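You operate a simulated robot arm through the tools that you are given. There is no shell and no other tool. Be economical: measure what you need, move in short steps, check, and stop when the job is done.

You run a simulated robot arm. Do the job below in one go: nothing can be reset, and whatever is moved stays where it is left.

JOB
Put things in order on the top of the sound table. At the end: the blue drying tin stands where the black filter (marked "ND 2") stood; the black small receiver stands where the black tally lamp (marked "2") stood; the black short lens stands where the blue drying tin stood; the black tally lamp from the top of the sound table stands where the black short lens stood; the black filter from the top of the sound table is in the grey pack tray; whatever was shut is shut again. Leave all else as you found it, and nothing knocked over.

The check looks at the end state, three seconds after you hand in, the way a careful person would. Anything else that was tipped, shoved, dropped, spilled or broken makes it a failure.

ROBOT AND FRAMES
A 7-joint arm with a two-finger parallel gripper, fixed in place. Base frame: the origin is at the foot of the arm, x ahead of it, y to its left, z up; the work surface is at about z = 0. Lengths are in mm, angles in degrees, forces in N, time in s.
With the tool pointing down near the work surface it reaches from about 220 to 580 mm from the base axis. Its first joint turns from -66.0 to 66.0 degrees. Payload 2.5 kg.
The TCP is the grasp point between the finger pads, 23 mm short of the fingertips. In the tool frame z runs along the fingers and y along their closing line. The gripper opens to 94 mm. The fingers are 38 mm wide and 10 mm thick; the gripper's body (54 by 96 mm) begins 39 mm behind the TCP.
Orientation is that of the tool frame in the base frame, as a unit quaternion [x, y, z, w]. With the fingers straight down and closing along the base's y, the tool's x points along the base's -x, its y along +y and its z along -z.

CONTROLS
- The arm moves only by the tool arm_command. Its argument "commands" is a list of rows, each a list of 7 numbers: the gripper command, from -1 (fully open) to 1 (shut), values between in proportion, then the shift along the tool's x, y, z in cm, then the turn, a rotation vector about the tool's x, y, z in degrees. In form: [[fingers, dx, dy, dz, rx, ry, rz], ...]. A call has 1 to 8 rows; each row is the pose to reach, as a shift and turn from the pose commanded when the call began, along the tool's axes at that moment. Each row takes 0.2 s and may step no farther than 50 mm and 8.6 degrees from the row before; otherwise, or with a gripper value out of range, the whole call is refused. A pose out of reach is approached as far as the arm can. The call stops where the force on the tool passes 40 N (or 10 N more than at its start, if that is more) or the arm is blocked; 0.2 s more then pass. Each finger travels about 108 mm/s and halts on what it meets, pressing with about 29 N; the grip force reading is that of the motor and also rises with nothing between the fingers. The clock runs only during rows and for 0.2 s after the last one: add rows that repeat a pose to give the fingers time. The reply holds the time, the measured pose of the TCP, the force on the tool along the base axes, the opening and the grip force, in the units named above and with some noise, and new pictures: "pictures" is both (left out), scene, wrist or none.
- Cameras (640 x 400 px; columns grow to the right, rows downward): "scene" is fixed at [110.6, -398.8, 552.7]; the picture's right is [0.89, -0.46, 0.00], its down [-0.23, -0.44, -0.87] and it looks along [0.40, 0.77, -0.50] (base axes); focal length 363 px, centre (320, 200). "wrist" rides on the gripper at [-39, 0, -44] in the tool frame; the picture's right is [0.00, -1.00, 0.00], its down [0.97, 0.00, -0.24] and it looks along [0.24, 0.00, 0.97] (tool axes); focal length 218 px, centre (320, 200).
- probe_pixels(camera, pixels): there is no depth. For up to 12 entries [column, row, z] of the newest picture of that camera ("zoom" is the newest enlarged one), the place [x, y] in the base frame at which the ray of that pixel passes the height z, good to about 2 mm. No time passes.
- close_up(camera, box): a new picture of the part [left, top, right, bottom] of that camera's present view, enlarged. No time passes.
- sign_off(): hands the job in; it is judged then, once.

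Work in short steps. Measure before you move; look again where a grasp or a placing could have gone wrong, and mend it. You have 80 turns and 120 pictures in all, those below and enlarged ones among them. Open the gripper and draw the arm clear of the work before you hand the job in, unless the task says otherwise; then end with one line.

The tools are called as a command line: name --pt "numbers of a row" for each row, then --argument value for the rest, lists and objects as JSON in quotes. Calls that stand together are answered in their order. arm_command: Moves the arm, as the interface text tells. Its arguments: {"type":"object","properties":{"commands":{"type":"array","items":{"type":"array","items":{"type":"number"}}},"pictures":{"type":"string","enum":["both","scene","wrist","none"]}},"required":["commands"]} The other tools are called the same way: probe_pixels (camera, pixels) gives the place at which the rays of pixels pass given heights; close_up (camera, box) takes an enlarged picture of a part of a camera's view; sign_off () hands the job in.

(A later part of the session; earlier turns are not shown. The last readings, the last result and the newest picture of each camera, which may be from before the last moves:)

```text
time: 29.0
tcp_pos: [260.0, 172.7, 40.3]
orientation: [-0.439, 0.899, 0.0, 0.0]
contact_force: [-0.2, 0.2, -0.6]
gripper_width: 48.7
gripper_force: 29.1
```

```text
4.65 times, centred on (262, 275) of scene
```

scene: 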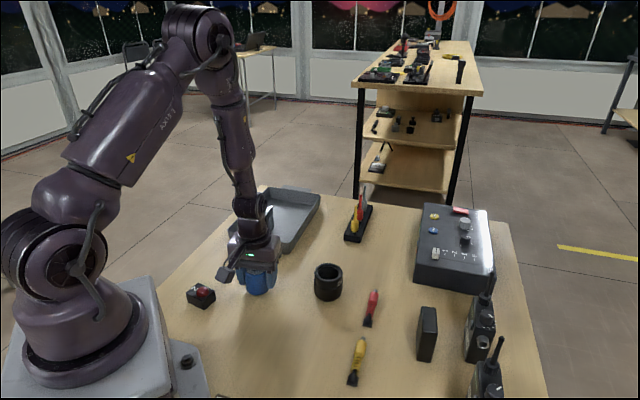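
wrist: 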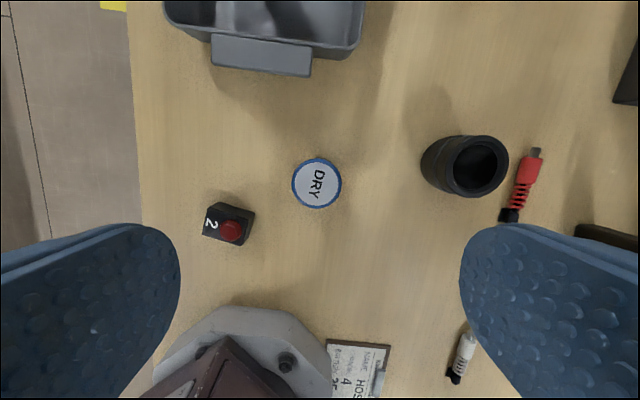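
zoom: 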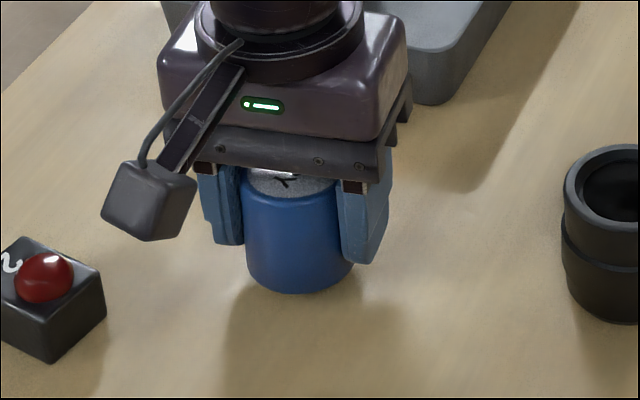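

The tin's foot rose from row 298.6 to 295.2, so it is lifted. I go on slowly, another 15 mm, and check for slip.

arm_command --pt "1 0 0 -0.3 0 0 0" --pt "1 0 0 -0.6 0 0 0" --pt "1 0 0 -0.9 0 0 0" --pt "1 0 0 -1.2 0 0 0" --pt "1 0 0 -1.5 0 0 0" --pt "1 0 0 -1.5 0 0 0" --pictures "scene"

close_up --camera "scene" --box '[206, 232, 318, 318]'

```text
time: 30.4
tcp_pos: [261.2, 173.9, 54.9]
orientation: [-0.438, 0.899, -0.001, 0.0]
contact_force: [0.0, -0.3, -1.1]
gripper_width: 48.6
gripper_force: 29.0
```

scene: 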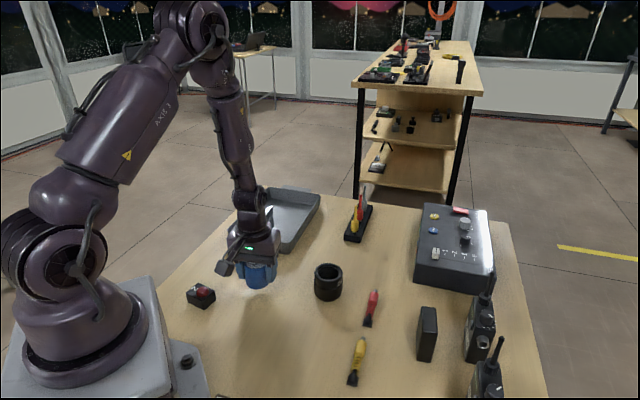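

```text
4.65 times, centred on (262, 275) of scene
```

zoom: 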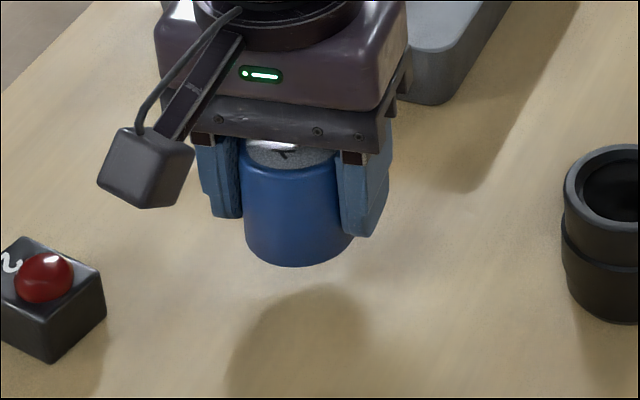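

Held firmly with no slip, so the fast motion was the fault before. I carry the tin slowly, ramping up, toward (287,26.5) at this height.

arm_command --pt "1 0.2 -0.22 -0.3 0 0 0" --pt "1 0.6 -0.68 -0.6 0 0 0" --pt "1 1.2 -1.35 -0.8 0 0 0" --pt "1 1.9 -2.14 -0.8 0 0 0" --pt "1 2.6 -2.93 -0.8 0 0 0" --pt "1 3.3 -3.72 -0.8 0 0 0" --pt "1 3.9 -4.4 -0.8 0 0 0" --pt "1 4.3 -4.85 -0.8 0 0 0" --pictures "none"

arm_command --pt "1 0.3 -0.34 0 0 0 0" --pt "1 0.9 -1.01 0 0 0 0" --pt "1 1.7 -1.92 0 0 0 0" --pt "1 2.6 -2.93 0 0 0 0" --pt "1 3.5 -3.94 0 0 0 0" --pt "1 4.4 -4.96 0 0 0 0" --pt "1 5.2 -5.86 0 0 0 0" --pt "1 5.62 -6.33 0 0 0 0" --pictures "both"

close_up --camera "scene" --box '[240, 262, 352, 352]'

```text
time: 32.2
tcp_pos: [273.5, 110.4, 64.3]
orientation: [-0.438, 0.899, 0.0, 0.0]
contact_force: [0.7, -0.4, -2.1]
gripper_width: 48.4
gripper_force: 28.8
```

```text
time: 34.0
tcp_pos: [288.8, 27.2, 61.8]
orientation: [-0.439, 0.898, 0.0, 0.0]
contact_force: [0.8, 0.6, -1.2]
gripper_width: 48.6
gripper_force: 28.6
```

scene: 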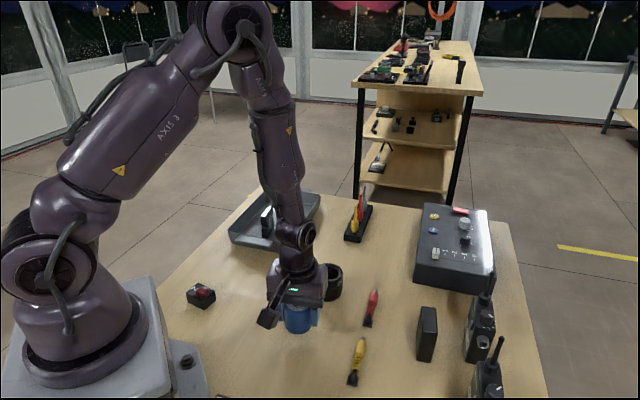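
wrist: 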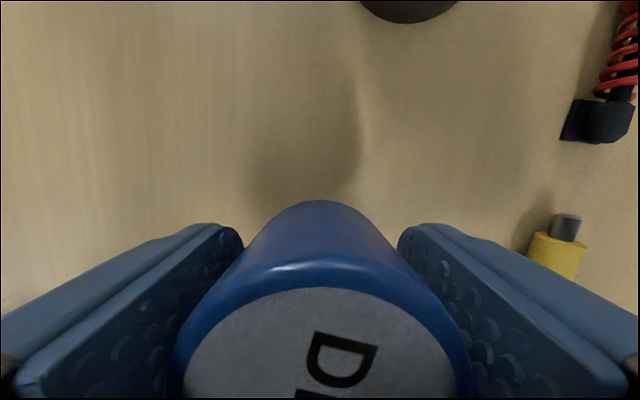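

```text
4.44 times, centred on (296, 307) of scene
```

zoom: 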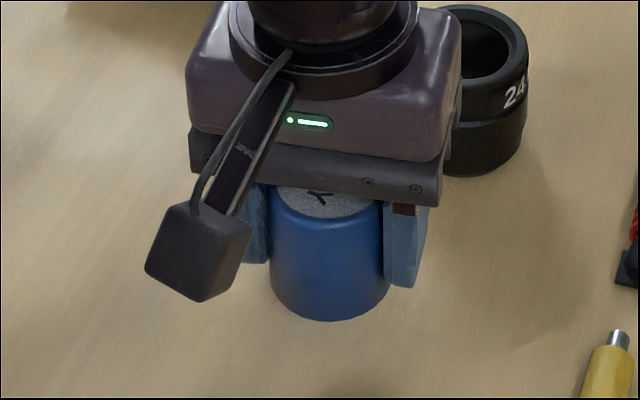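

Over the spot with the tin firmly held. I lower slowly to about 2 mm above the table, then feel for contact.

arm_command --pt "1 0 0 0.3 0 0 0" --pt "1 0 0 0.8 0 0 0" --pt "1 0 0 1.3 0 0 0" --pt "1 0 0 1.8 0 0 0" --pt "1 0 0 2.3 0 0 0" --pt "1 0 0 2.7 0 0 0" --pt "1 0 0 2.9 0 0 0" --pt "1 0 0 3.0 0 0 0" --pictures "none"

arm_command --pt "1 0 0 0.1 0 0 0" --pt "1 0 0 0.2 0 0 0" --pt "1 0 0 0.25 0 0 0" --pictures "scene"

```text
time: 35.8
tcp_pos: [288.0, 27.7, 32.1]
orientation: [-0.438, 0.899, 0.0, 0.0]
contact_force: [-0.9, 0.4, -0.3]
gripper_width: 48.7
gripper_force: 29.3
```

```text
time: 36.6
tcp_pos: [287.9, 26.9, 31.1]
orientation: [-0.439, 0.899, 0.0, 0.0]
contact_force: [-0.4, -0.4, -0.9]
gripper_width: 48.8
gripper_force: 29.0
```

scene: 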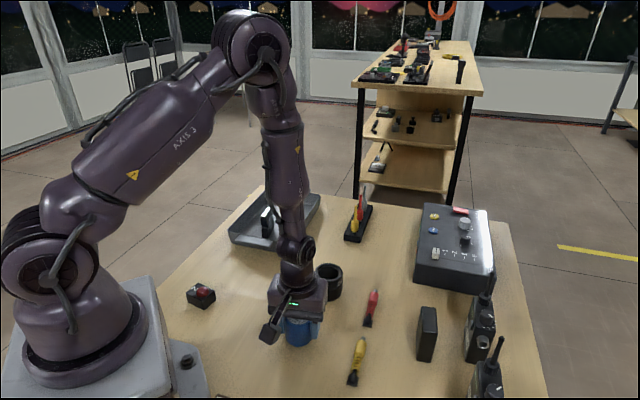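

No contact yet. I go down in further 1 mm steps.

arm_command --pt "1 0 0 0.1 0 0 0" --pt "1 0 0 0.15 0 0 0" --pt "1 0 0 0.2 0 0 0" --pictures "none"

```text
time: 37.4
tcp_pos: [288.8, 27.1, 28.2]
orientation: [-0.439, 0.899, 0.0, 0.001]
contact_force: [-4.1, 2.3, 27.2]
gripper_width: 48.8
gripper_force: 28.5
```

Firm contact (27 N). I ease up 1 mm, open slowly, then lift straight up.

arm_command --pt "1 0 0 -0.1 0 0 0" --pt "-0.1 0 0 -0.1 0 0 0" --pt "-0.4 0 0 -0.1 0 0 0" --pt "-0.7 0 0 -0.1 0 0 0" --pt "-1 0 0 -0.1 0 0 0" --pt "-1 0 0 -4 0 0 0" --pt "-1 0 0 -8.5 0 0 0" --pt "-1 0 0 -13 0 0 0" --pictures "none"

arm_command --pt "-1 0 0 -4 0 0 0" --pt "-1 0 0 -6 0 0 0" --pt "-1 0 0 -6 0 0 0"

close_up --camera "wrist" --box '[220, 100, 460, 250]'

close_up --camera "scene" --box '[160, 220, 400, 370]'

```text
time: 39.2
tcp_pos: [288.8, 24.7, 160.3]
orientation: [-0.439, 0.898, 0.0, -0.001]
contact_force: [-0.1, 0.4, -0.8]
gripper_width: 94.1
gripper_force: 0.1
```

```text
time: 40.0
tcp_pos: [287.6, 25.0, 217.3]
orientation: [-0.439, 0.899, 0.0, -0.001]
contact_force: [-0.1, 0.4, 0.9]
gripper_width: 94.1
gripper_force: 0.0
```

scene: 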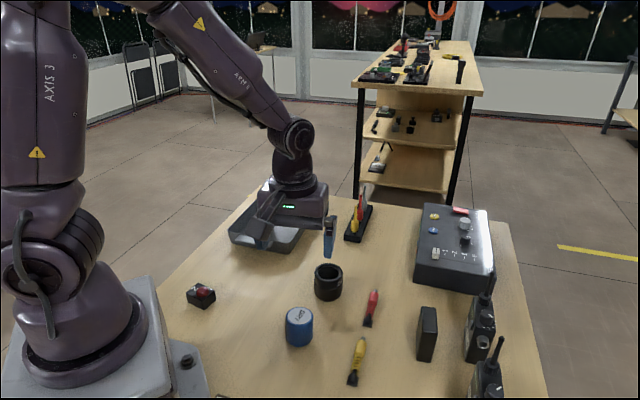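
wrist: 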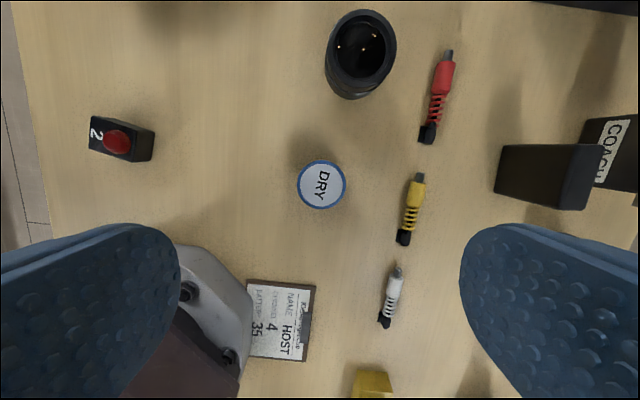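

```text
2.67 times, centred on (340, 175) of wrist
```

zoom: 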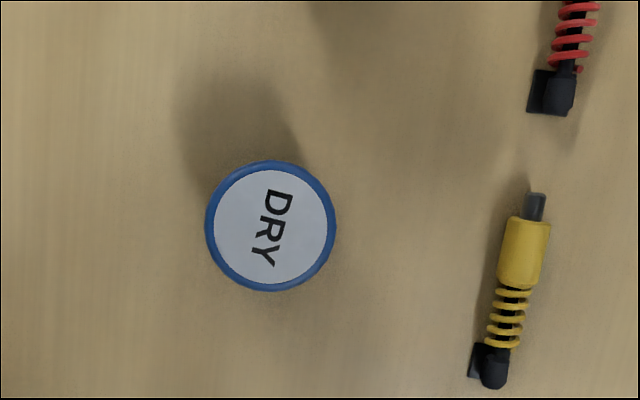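

```text
2.67 times, centred on (280, 295) of scene
```

zoom: 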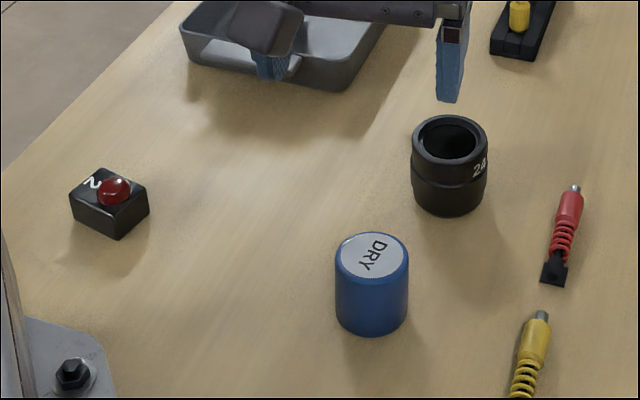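

I check the tin's placed position and the lens (wrist 361,48).

probe_pixels --camera "zoom" --pixels '[[270.5, 226, 53]]'

probe_pixels --camera "scene" --pixels '[[299.4, 345.5, 0], [299, 315, 53]]'

arm_command --pt "-1 -4 0 0 0 0 0" --pt "-1 -8 -1 0 0 0 0" --pt "-1 -12 -3.0 0 0 0 0" --pt "-1 -12 -3.0 0 0 0 0" --pictures "wrist"

close_up --camera "wrist" --box '[220, 110, 420, 235]'

```text
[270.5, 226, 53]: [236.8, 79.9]
```

```text
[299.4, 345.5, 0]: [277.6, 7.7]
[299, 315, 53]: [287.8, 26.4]
```

```text
time: 41.0
tcp_pos: [385.1, 104.8, 219.6]
orientation: [-0.439, 0.898, 0.0, -0.001]
contact_force: [0.2, 0.3, 0.4]
gripper_width: 94.0
gripper_force: 0.0
```

wrist: 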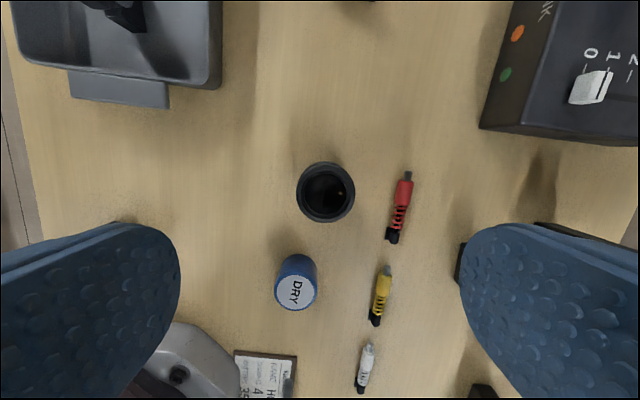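

```text
3.20 times, centred on (320, 172) of wrist
```

zoom: 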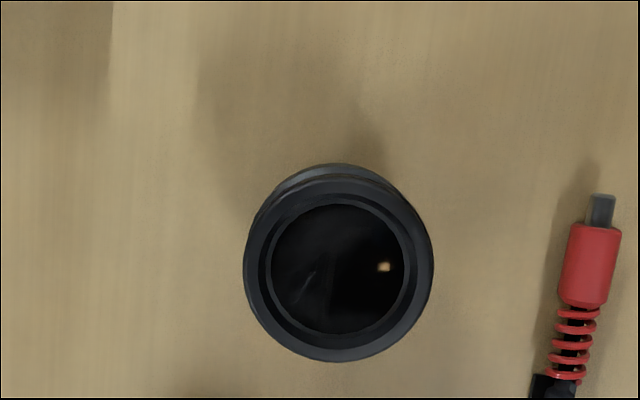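

The tin stands at (287.8,26.4), good. Now I probe the lens rim, centre zoom (338,266), about 55 mm across.

probe_pixels --camera "zoom" --pixels '[[338, 266, 60], [244, 266, 60], [433, 266, 60], [338, 178, 60], [338, 361, 60], [338, 266, 55], [338, 163, 0], [570, 390, 8]]'

probe_pixels --camera "scene" --pixels '[[328, 270, 60], [328, 270, 65], [328, 301, 0]]'

```text
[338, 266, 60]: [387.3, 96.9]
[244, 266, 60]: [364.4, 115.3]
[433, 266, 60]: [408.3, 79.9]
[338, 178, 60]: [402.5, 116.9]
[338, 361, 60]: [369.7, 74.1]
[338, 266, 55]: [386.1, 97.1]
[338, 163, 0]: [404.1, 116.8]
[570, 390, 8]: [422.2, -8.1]
```

```text
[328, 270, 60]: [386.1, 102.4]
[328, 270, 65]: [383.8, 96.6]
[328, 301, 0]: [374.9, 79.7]
```

The lens is centred at (386.5,97), about 62 mm tall. I centre on it, go down to z≈34 and close, then lift slowly 10 mm.

arm_command --pt "-1 0.5 -0.57 4 0 0 0" --pt "-1 0.5 -0.57 8 0 0 0" --pt "-1 0.5 -0.57 12 0 0 0" --pt "-1 0.5 -0.57 15 0 0 0" --pt "-1 0.5 -0.57 17.5 0 0 0" --pt "-1 0.5 -0.57 18.4 0 0 0" --pt "-1 0.5 -0.57 18.4 0 0 0" --pictures "wrist"

arm_command --pt "-0.6 0 0 0 0 0 0" --pt "-0.2 0 0 0 0 0 0" --pt "0.4 0 0 0 0 0 0" --pt "1 0 0 0 0 0 0" --pt "1 0 0 0 0 0 0" --pictures "none"

arm_command --pt "1 0 0 -0.2 0 0 0" --pt "1 0 0 -0.5 0 0 0" --pt "1 0 0 -0.9 0 0 0" --pt "1 0 0 -1.4 0 0 0" --pt "1 0 0 -1.9 0 0 0" --pt "1 0 0 -2.4 0 0 0" --pt "1 0 0 -2.8 0 0 0" --pt "1 0 0 -3 0 0 0" --pictures "both"

close_up --camera "scene" --box '[260, 220, 400, 320]'

```text
time: 42.6
tcp_pos: [387.3, 93.5, 33.7]
orientation: [-0.438, 0.899, 0.0, -0.001]
contact_force: [-0.1, 0.2, -0.1]
gripper_width: 93.9
gripper_force: 0.0
```

wrist: 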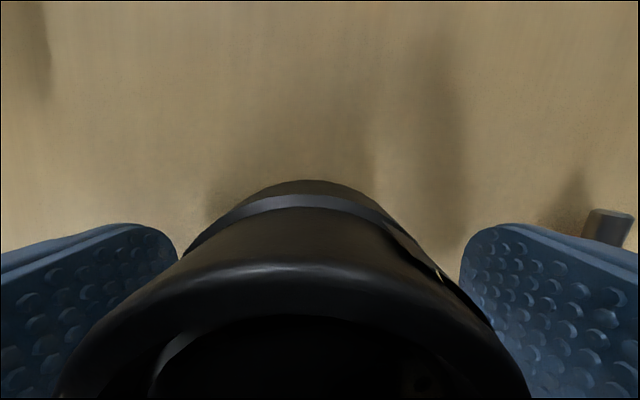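

```text
time: 43.8
tcp_pos: [387.0, 94.3, 32.5]
orientation: [-0.438, 0.899, -0.001, 0.0]
contact_force: [-0.7, 0.2, -0.2]
gripper_width: 59.5
gripper_force: 29.2
```

```text
time: 45.6
tcp_pos: [386.5, 95.0, 64.2]
orientation: [-0.438, 0.899, 0.0, 0.0]
contact_force: [-0.2, 0.3, -2.4]
gripper_width: 59.6
gripper_force: 28.9
```

scene: 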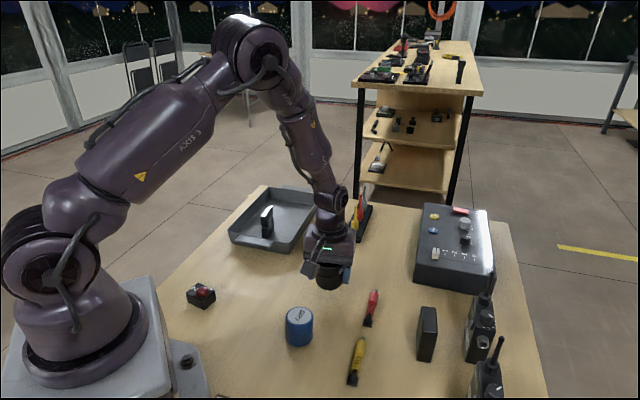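
wrist: 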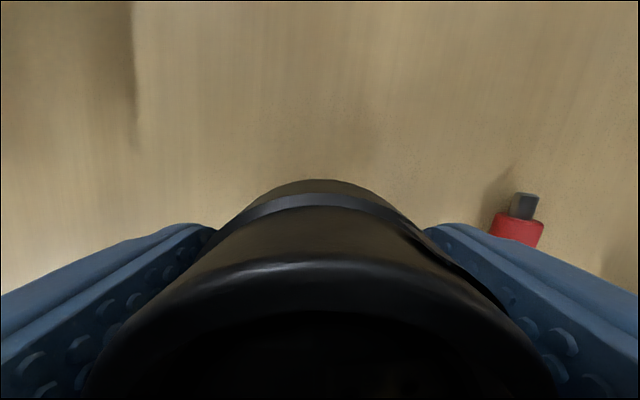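

```text
4.00 times, centred on (330, 270) of scene
```

zoom: 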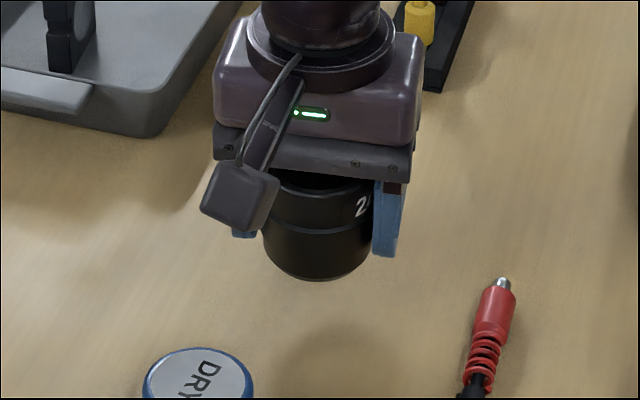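

Lens held (59.6 mm), lifted with foot about 30 mm clear. I carry it slowly to the tin's old spot (259.3,167).

arm_command --pt "1 0.04 0.25 -0.3 0 0 0" --pt "1 0.13 0.85 -0.6 0 0 0" --pt "1 0.27 1.75 -0.8 0 0 0" --pt "1 0.42 2.75 -0.8 0 0 0" --pt "1 0.58 3.75 -0.8 0 0 0" --pt "1 0.73 4.75 -0.8 0 0 0" --pt "1 0.86 5.6 -0.8 0 0 0" --pt "1 0.95 6.2 -0.8 0 0 0" --pictures "none"

arm_command --pt "1 0.06 0.4 0 0 0 0" --pt "1 0.2 1.3 0 0 0 0" --pt "1 0.38 2.5 0 0 0 0" --pt "1 0.58 3.8 0 0 0 0" --pt "1 0.78 5.1 0 0 0 0" --pt "1 0.98 6.4 0 0 0 0" --pt "1 1.17 7.6 0 0 0 0" --pt "1 1.27 8.26 0 0 0 0" --pictures "scene"

```text
time: 47.4
tcp_pos: [332.6, 125.7, 71.4]
orientation: [-0.439, 0.899, 0.0, 0.0]
contact_force: [-0.4, 0.1, -3.1]
gripper_width: 59.6
gripper_force: 29.4
```

```text
time: 49.2
tcp_pos: [258.9, 166.6, 72.6]
orientation: [-0.439, 0.898, 0.0, 0.0]
contact_force: [0.7, 0.1, -1.8]
gripper_width: 59.9
gripper_force: 29.2
```

scene: 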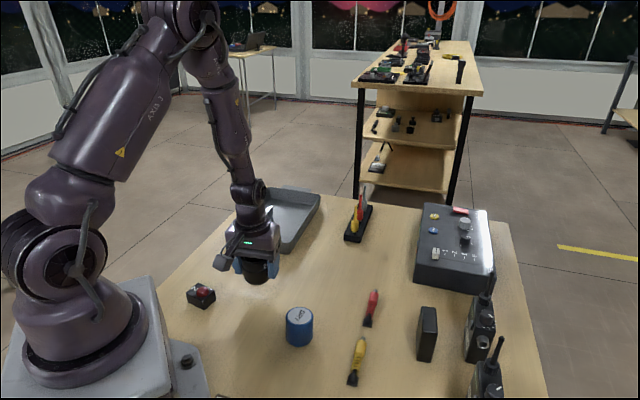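

The lens is over the spot at (259,166.6). I lower 36 mm slowly, then feel for the table.

arm_command --pt "1 0 0 0.3 0 0 0" --pt "1 0 0 0.9 0 0 0" --pt "1 0 0 1.5 0 0 0" --pt "1 0 0 2.1 0 0 0" --pt "1 0 0 2.7 0 0 0" --pt "1 0 0 3.2 0 0 0" --pt "1 0 0 3.5 0 0 0" --pt "1 0 0 3.6 0 0 0" --pictures "none"

arm_command --pt "1 0 0 0.1 0 0 0" --pt "1 0 0 0.2 0 0 0" --pt "1 0 0 0.3 0 0 0" --pictures "none"

```text
time: 51.0
tcp_pos: [259.5, 166.5, 36.6]
orientation: [-0.438, 0.899, 0.0, 0.0]
contact_force: [0.5, 0.0, -2.9]
gripper_width: 59.2
gripper_force: 29.1
```

```text
time: 51.8
tcp_pos: [258.7, 167.2, 34.3]
orientation: [-0.438, 0.899, 0.0, -0.001]
contact_force: [-0.1, 0.2, -3.0]
gripper_width: 59.4
gripper_force: 29.2
```

No contact yet; I continue in 0.7 mm steps.

arm_command --pt "1 0 0 0.07 0 0 0" --pt "1 0 0 0.14 0 0 0" --pt "1 0 0 0.2 0 0 0" --pictures "none"

```text
time: 52.6
tcp_pos: [259.5, 166.6, 31.5]
orientation: [-0.439, 0.899, 0.0, 0.0]
contact_force: [-6.2, -5.5, 24.4]
gripper_width: 59.5
gripper_force: 28.5
```

Contact is made. I ease up 0.5 mm, open, lift and look.

arm_command --pt "1 0 0 -0.06 0 0 0" --pt "-0.3 0 0 -0.06 0 0 0" --pt "-0.6 0 0 -0.06 0 0 0" --pt "-0.8 0 0 -0.06 0 0 0" --pt "-1 0 0 -0.06 0 0 0" --pt "-1 0 0 -4 0 0 0" --pt "-1 0 0 -8.5 0 0 0" --pt "-1 0 0 -13 0 0 0" --pictures "none"

arm_command --pt "-1 0 0 -4 0 0 0" --pt "-1 0 0 -5.5 0 0 0" --pt "-1 0 0 -5.5 0 0 0"

close_up --camera "wrist" --box '[180, 110, 420, 260]'

```text
time: 54.4
tcp_pos: [257.2, 165.9, 162.2]
orientation: [-0.438, 0.899, 0.0, 0.0]
contact_force: [1.3, -0.4, -0.6]
gripper_width: 94.1
gripper_force: 0.0
```

```text
time: 55.2
tcp_pos: [259.2, 165.8, 217.2]
orientation: [-0.438, 0.899, -0.001, 0.0]
contact_force: [1.4, -0.2, -0.1]
gripper_width: 94.1
gripper_force: 0.0
```

scene: 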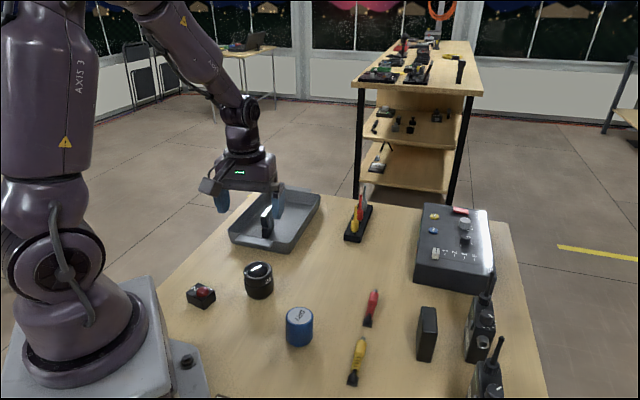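
wrist: 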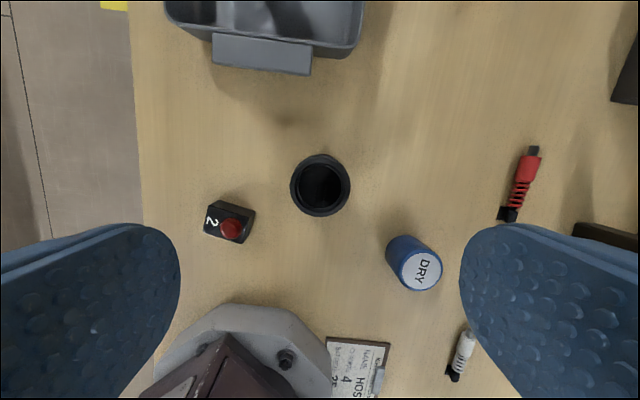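

```text
2.67 times, centred on (300, 185) of wrist
```

zoom: 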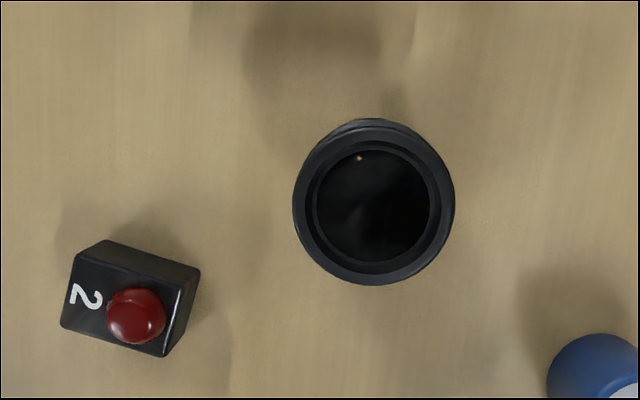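

The lens stands at the tin's old spot. I verify it by probe and close-up, and move above the lamp near (148,192).

probe_pixels --camera "zoom" --pixels '[[373, 205, 62], [373, 119, 0]]'

close_up --camera "scene" --box '[170, 240, 330, 350]'

arm_command --pt "-1 1 2 0 0 0 0" --pt "-1 2 4.5 0 0 0 0" --pt "-1 3.3 7.5 0 0 0 0" --pt "-1 4.8 10.3 0 0 0 0" --pt "-1 4.8 10.3 0 0 0 0"

close_up --camera "wrist" --box '[240, 130, 400, 230]'

```text
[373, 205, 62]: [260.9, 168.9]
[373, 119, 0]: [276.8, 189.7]
```

```text
3.64 times, centred on (250, 295) of scene
```

zoom: 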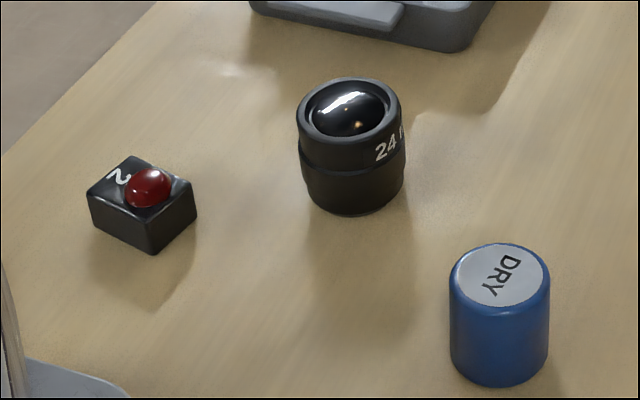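

```text
time: 56.4
tcp_pos: [149.6, 192.9, 217.6]
orientation: [-0.437, 0.899, 0.0, 0.001]
contact_force: [0.3, 0.0, 0.0]
gripper_width: 93.9
gripper_force: 0.1
```

scene: 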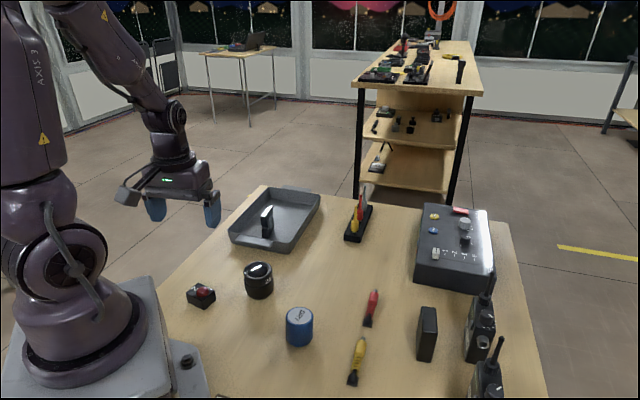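
wrist: 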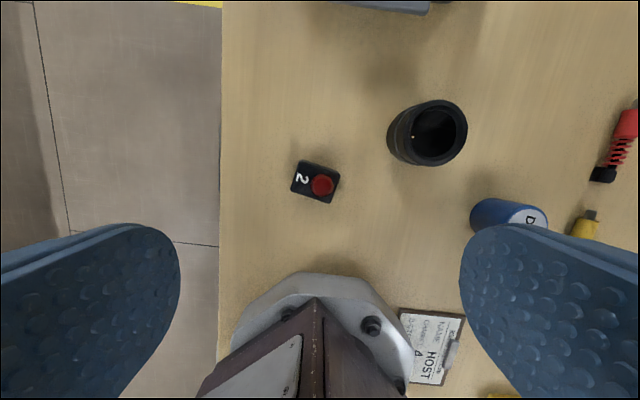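

```text
4.00 times, centred on (320, 180) of wrist
```

zoom: 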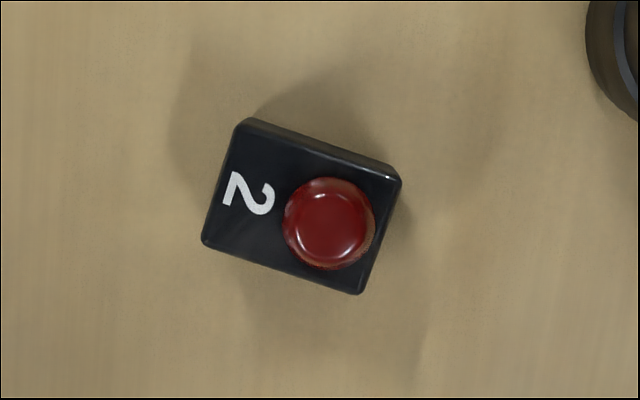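

The lamp's top face centre is at zoom (301,211), with its long side turned about 17.5° clockwise in the picture. I probe its corners and height.

probe_pixels --camera "zoom" --pixels '[[301, 211, 22], [240, 128, 22], [401, 178, 22], [361, 294, 22], [202, 244, 22], [250, 117, 0]]'

probe_pixels --camera "scene" --pixels '[[204.1, 309.8, 0], [203, 300.8, 20], [203, 300.8, 25], [188, 302, 0], [216, 299.5, 0]]'

```text
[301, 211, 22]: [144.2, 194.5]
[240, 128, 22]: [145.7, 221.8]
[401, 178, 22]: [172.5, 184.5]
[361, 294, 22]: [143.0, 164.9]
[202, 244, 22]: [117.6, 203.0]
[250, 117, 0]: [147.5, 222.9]
```

```text
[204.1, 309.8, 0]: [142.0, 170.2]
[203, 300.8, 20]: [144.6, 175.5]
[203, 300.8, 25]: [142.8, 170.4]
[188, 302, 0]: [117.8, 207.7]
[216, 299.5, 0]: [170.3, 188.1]
```

The lamp is 25 mm tall, centred at about (144.3,195.5), with its long axis at −56°. I turn +18° and come down to z≈27 in two calls.

arm_command --pt "-1 0 0.3 2 0 0 6" --pt "-1 0.05 0.56 5 0 0 12" --pt "-1 0.05 0.56 8 0 0 18.3" --pt "-1 0.05 0.56 10 0 0 18.3" --pt "-1 0.05 0.56 10 0 0 18.3" --pictures "both"

close_up --camera "wrist" --box '[200, 100, 440, 250]'

```text
time: 57.6
tcp_pos: [144.4, 194.1, 115.5]
orientation: [-0.289, 0.957, 0.001, -0.001]
contact_force: [0.6, 0.5, 0.1]
gripper_width: 93.8
gripper_force: 0.0
```

scene: 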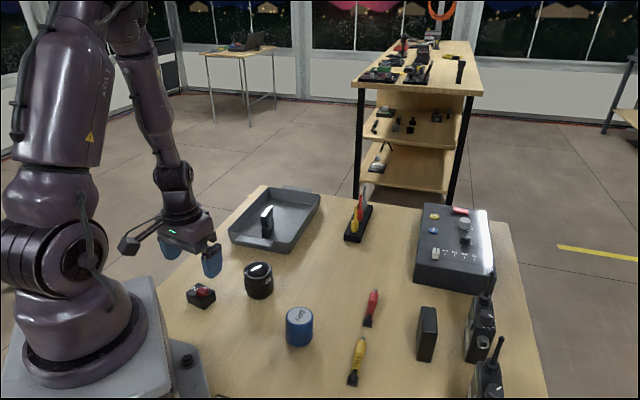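
wrist: 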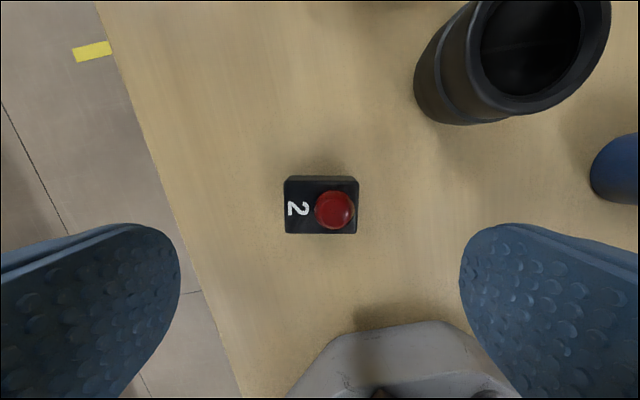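

```text
2.67 times, centred on (320, 175) of wrist
```

zoom: 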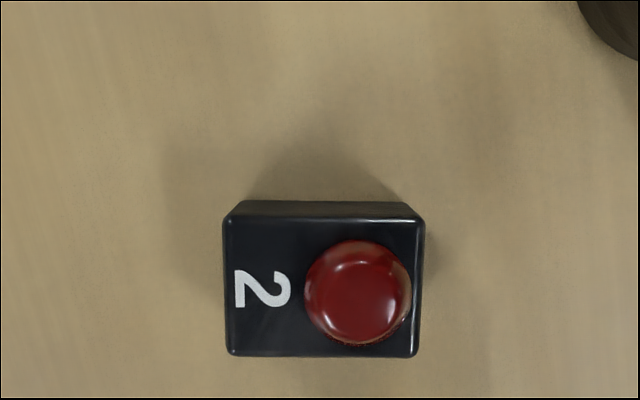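

Well aligned. I probe the top face centre (zoom 323,286) for a final correction.

probe_pixels --camera "zoom" --pixels '[[323, 286, 25], [223, 286, 25], [424, 286, 25], [323, 216, 25], [323, 357, 25]]'

```text
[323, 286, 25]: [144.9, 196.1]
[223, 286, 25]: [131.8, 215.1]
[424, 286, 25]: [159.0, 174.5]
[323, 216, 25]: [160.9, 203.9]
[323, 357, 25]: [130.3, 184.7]
```

The lamp centre (144.9,195.5) matches the TCP. I descend, close, and lift slowly 30 mm.

arm_command --pt "-1 0 0 3 0 0 0" --pt "-1 0 0 6 0 0 0" --pt "-1 0 0 8 0 0 0" --pt "-1 0 0 8.8 0 0 0" --pt "-1 0 0 8.8 0 0 0" --pictures "none"

arm_command --pt "-0.5 0 0 0 0 0 0" --pt "-0.1 0 0 0 0 0 0" --pt "0.4 0 0 0 0 0 0" --pt "1 0 0 0 0 0 0" --pt "1 0 0 0 0 0 0" --pictures "none"

arm_command --pt "1 0 0 -0.2 0 0 0" --pt "1 0 0 -0.6 0 0 0" --pt "1 0 0 -1.2 0 0 0" --pt "1 0 0 -2 0 0 0" --pt "1 0 0 -3 0 0 0" --pt "1 0 0 -4 0 0 0" --pt "1 0 0 -4.7 0 0 0" --pt "1 0 0 -5 0 0 0"

```text
time: 58.8
tcp_pos: [144.3, 195.0, 27.9]
orientation: [-0.289, 0.957, 0.0, 0.001]
contact_force: [-0.8, -0.7, 0.1]
gripper_width: 94.0
gripper_force: 0.0
```

```text
time: 60.0
tcp_pos: [142.8, 195.2, 28.6]
orientation: [-0.29, 0.957, 0.0, 0.0]
contact_force: [0.0, 0.7, 0.5]
gripper_width: 47.4
gripper_force: 29.4
```

```text
time: 61.8
tcp_pos: [142.7, 195.0, 77.7]
orientation: [-0.29, 0.957, -0.001, 0.0]
contact_force: [-0.5, 0.1, -1.3]
gripper_width: 47.7
gripper_force: 29.0
```

scene: 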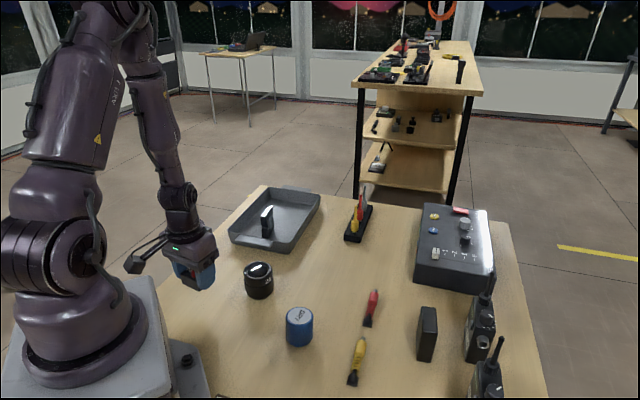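
wrist: 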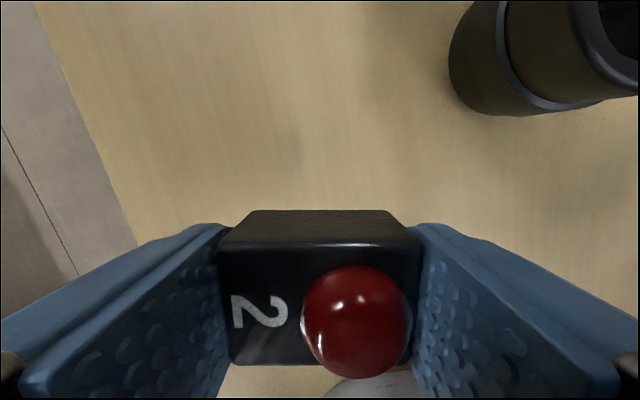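

Lamp held (47.5 mm). I lift it above the lens's height first, then travel.

arm_command --pt "1 0 0 -0.5 0 0 0" --pt "1 0 0 -1.5 0 0 0" --pt "1 0 0 -2.7 0 0 0" --pt "1 0 0 -4 0 0 0" --pt "1 0 0 -5.2 0 0 0" --pt "1 -0.3 -0.5 -6 0 0 0" --pt "1 -0.9 -1.3 -6.3 0 0 0" --pt "1 -1.5 -2.2 -6.3 0 0 0" --pictures "none"

arm_command --pt "1 -0.6 -0.9 0 0 0 0" --pt "1 -1.6 -2.4 0 0 0 0" --pt "1 -2.7 -4.0 0 0 0 0" --pt "1 -3.8 -5.6 0 0 0 0" --pt "1 -4.9 -7.2 0 0 0 0" --pt "1 -6.0 -8.8 0 0 0 0" --pt "1 -6.8 -9.95 0 0 0 0" --pt "1 -7.2 -10.5 0 0 0 0" --pictures "scene"

arm_command --pt "1 -0.5 -0.75 0 0 0 0" --pt "1 -1.5 -2.2 0 0 0 0" --pt "1 -2.6 -3.8 0 0 0 0" --pt "1 -3.7 -5.4 0 0 0 0" --pt "1 -4.7 -6.9 0 0 0 0" --pt "1 -5.5 -8.1 0 0 0 0" --pt "1 -6.08 -8.94 0 0 0 0" --pt "1 -6.08 -8.94 0 0 0 0" --pictures "both"

```text
time: 63.6
tcp_pos: [169.4, 184.9, 142.1]
orientation: [-0.289, 0.957, 0.001, -0.001]
contact_force: [0.3, -0.1, 0.0]
gripper_width: 47.7
gripper_force: 28.6
```

```text
time: 65.4
tcp_pos: [287.3, 138.2, 141.2]
orientation: [-0.291, 0.957, 0.0, 0.0]
contact_force: [-0.1, -0.1, -1.2]
gripper_width: 47.3
gripper_force: 28.5
```

scene: 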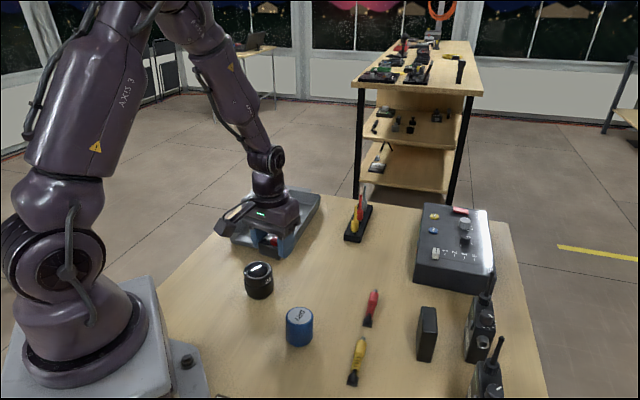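

```text
time: 67.2
tcp_pos: [386.7, 96.8, 140.7]
orientation: [-0.29, 0.957, 0.0, 0.001]
contact_force: [-0.1, -1.3, -1.0]
gripper_width: 47.5
gripper_force: 29.4
```

scene: 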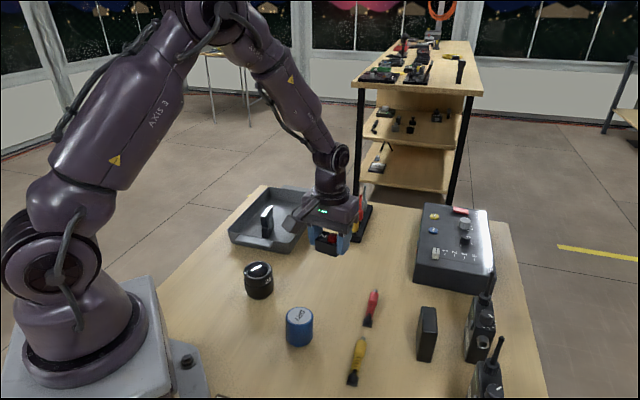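
wrist: 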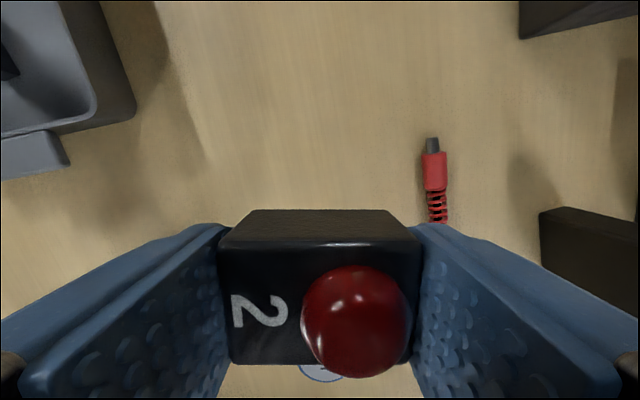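

Over the lens's old spot. I lower to TCP≈30, decelerating, then feel for the table.

arm_command --pt "1 0 0 1 0 0 0" --pt "1 0 0 3 0 0 0" --pt "1 0 0 5.2 0 0 0" --pt "1 0 0 7.4 0 0 0" --pt "1 0 0 9.2 0 0 0" --pt "1 0 0 10.3 0 0 0" --pt "1 0 0 10.9 0 0 0" --pt "1 0 0 11.0 0 0 0" --pictures "none"

arm_command --pt "1 0 0 0.08 0 0 0" --pt "1 0 0 0.16 0 0 0" --pictures "none"

arm_command --pt "1 0 0 0.08 0 0 0" --pt "1 0 0 0.14 0 0 0" --pictures "none"

```text
time: 69.0
tcp_pos: [387.7, 96.8, 31.8]
orientation: [-0.291, 0.957, 0.0, 0.0]
contact_force: [0.0, 0.4, -0.7]
gripper_width: 47.6
gripper_force: 29.1
```

```text
time: 69.6
tcp_pos: [386.8, 97.9, 29.3]
orientation: [-0.29, 0.957, 0.0, 0.0]
contact_force: [0.0, 0.5, -0.9]
gripper_width: 47.4
gripper_force: 29.0
```

```text
time: 70.2
tcp_pos: [387.2, 98.3, 28.1]
orientation: [-0.289, 0.957, 0.0, 0.0]
contact_force: [-1.2, -0.7, 3.2]
gripper_width: 47.3
gripper_force: 29.0
```

Light contact (3 N): the lamp rests on the table. I open, lift and check.

arm_command --pt "0.2 0 0 0 0 0 0" --pt "-0.1 0 0 0 0 0 0" --pt "-0.4 0 0 0 0 0 0" --pt "-0.6 0 0 0 0 0 0" --pt "-0.6 0 0 -2 0 0 0" --pt "-0.6 0 0 -6 0 0 0" --pt "-0.6 0 0 -10.5 0 0 0" --pt "-0.6 0 0 -15 0 0 0"

close_up --camera "scene" --box '[220, 220, 420, 360]'

close_up --camera "wrist" --box '[200, 100, 440, 250]'

```text
time: 72.0
tcp_pos: [388.5, 96.2, 180.3]
orientation: [-0.29, 0.957, -0.001, -0.001]
contact_force: [-0.6, -0.1, 0.2]
gripper_width: 75.1
gripper_force: 0.1
```

scene: 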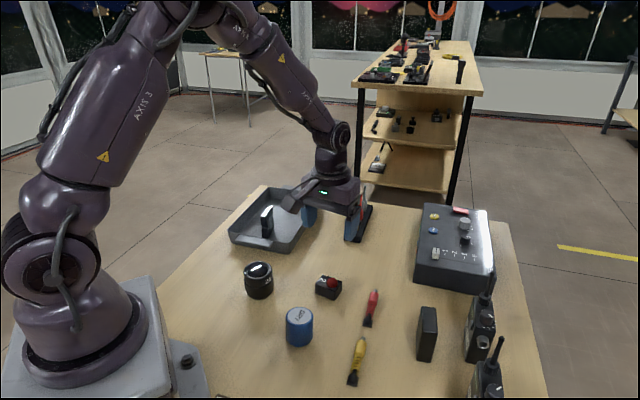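
wrist: 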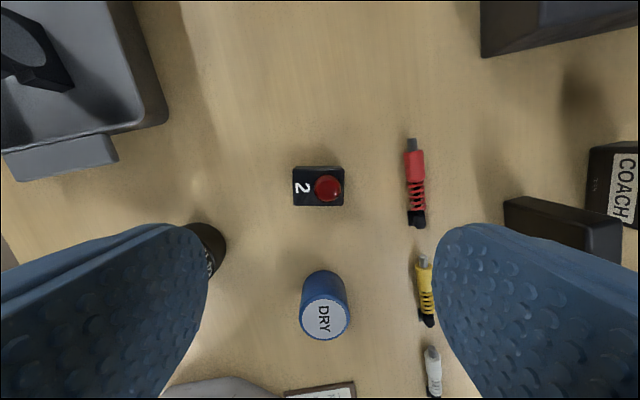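

```text
2.86 times, centred on (320, 290) of scene
```

zoom: 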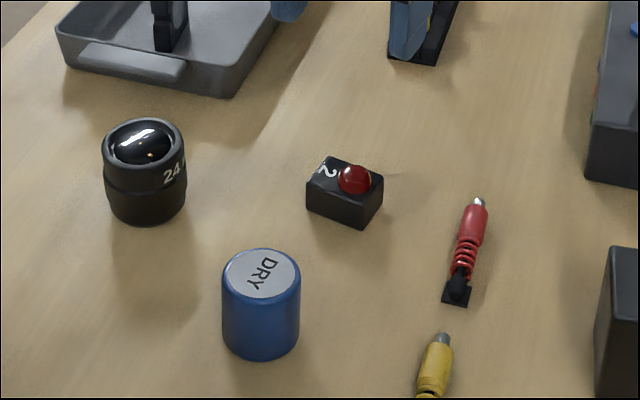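

```text
2.67 times, centred on (320, 175) of wrist
```

zoom: 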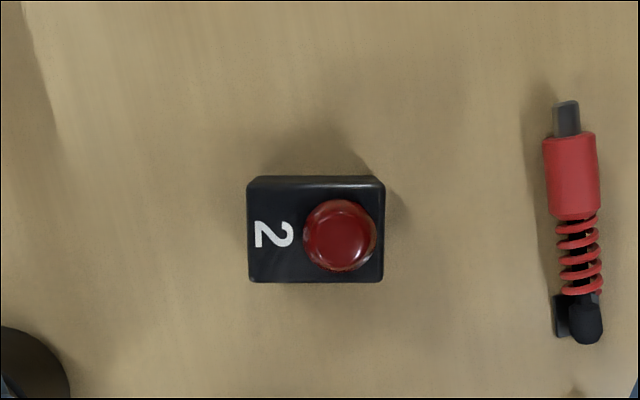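

Lamp placed upright. I probe its centre, then rise and move above the receiver near (475,-95).

probe_pixels --camera "zoom" --pixels '[[316, 234, 25]]'

arm_command --pt "-0.8 0 0 -3 0 0 0" --pt "-1 0 -1 -6 0 0 0" --pt "-1 0.5 -4 -9 0 0 0" --pt "-1 1.2 -8 -9 0 0 0" --pt "-1 2 -12 -9 0 0 0" --pt "-1 2.7 -16.5 -9 0 0 0" --pt "-1 3.36 -20.7 -9 0 0 0" --pt "-1 3.36 -20.7 -9 0 0 0"

close_up --camera "wrist" --box '[220, 110, 420, 235]'

close_up --camera "scene" --box '[380, 260, 540, 390]'

```text
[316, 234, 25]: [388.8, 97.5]
```

```text
time: 73.8
tcp_pos: [472.5, -95.7, 265.6]
orientation: [-0.29, 0.957, -0.001, 0.0]
contact_force: [-0.1, -0.5, 0.6]
gripper_width: 93.9
gripper_force: 0.0
```

scene: 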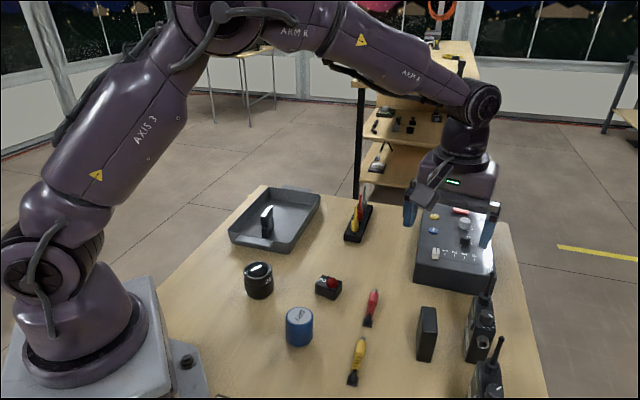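
wrist: 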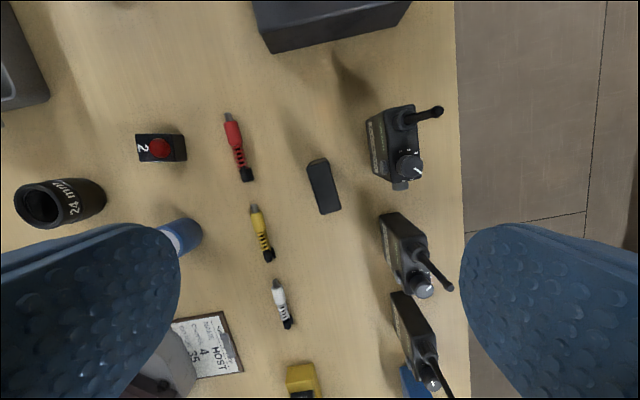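

```text
3.20 times, centred on (320, 172) of wrist
```

zoom: 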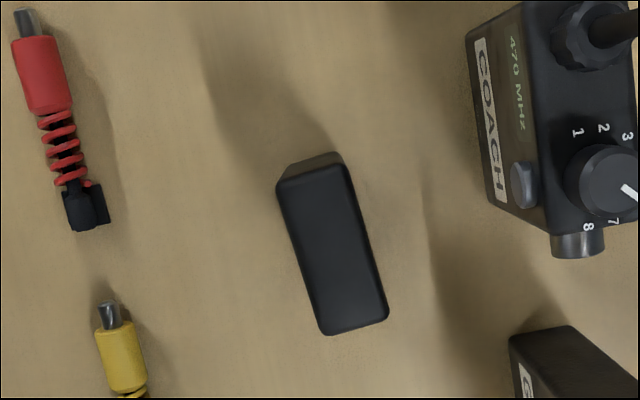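

```text
3.08 times, centred on (460, 325) of scene
```

zoom: 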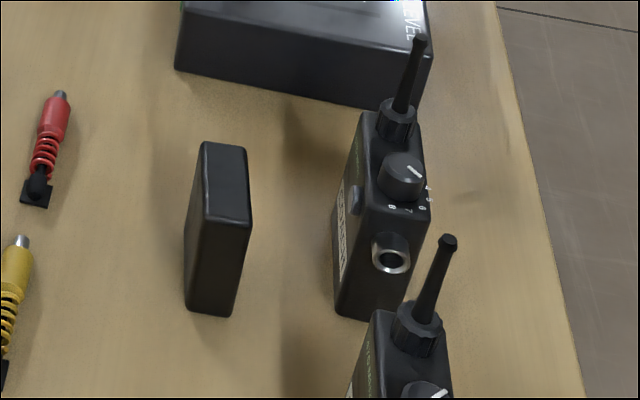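

The receiver measures about 24×53 mm on top, lined up with the earlier 52° yaw. COACH stands close, so I measure the receiver, COACH and their heights.

probe_pixels --camera "scene" --pixels '[[416.8, 360.7, 0], [431.8, 362.7, 0], [422.3, 332.1, 65], [422.3, 332.1, 75], [437.6, 333.8, 65], [437.6, 333.8, 75], [465, 357, 0], [484.8, 363.3, 0], [463, 332, 60]]'

probe_pixels --camera "wrist" --pixels '[[306.5, 168, 70], [328, 161, 70], [341, 209, 70], [321, 214, 70], [392, 187, 80], [367, 120, 80], [375, 175, 0], [384, 216, 80], [377, 224, 0], [403, 188, 90]]'

```text
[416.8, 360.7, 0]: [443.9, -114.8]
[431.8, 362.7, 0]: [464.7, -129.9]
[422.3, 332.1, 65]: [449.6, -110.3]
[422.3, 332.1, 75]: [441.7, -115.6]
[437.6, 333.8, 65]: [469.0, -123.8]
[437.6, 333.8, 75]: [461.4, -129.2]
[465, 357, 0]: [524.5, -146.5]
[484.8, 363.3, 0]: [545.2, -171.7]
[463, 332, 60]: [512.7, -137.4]
```

```text
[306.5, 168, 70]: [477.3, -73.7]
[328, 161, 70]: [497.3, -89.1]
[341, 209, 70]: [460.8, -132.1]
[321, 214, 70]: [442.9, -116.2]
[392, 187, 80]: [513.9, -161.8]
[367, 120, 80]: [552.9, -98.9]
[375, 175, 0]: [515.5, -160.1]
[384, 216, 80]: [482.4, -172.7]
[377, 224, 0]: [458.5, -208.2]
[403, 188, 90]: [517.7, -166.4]
```

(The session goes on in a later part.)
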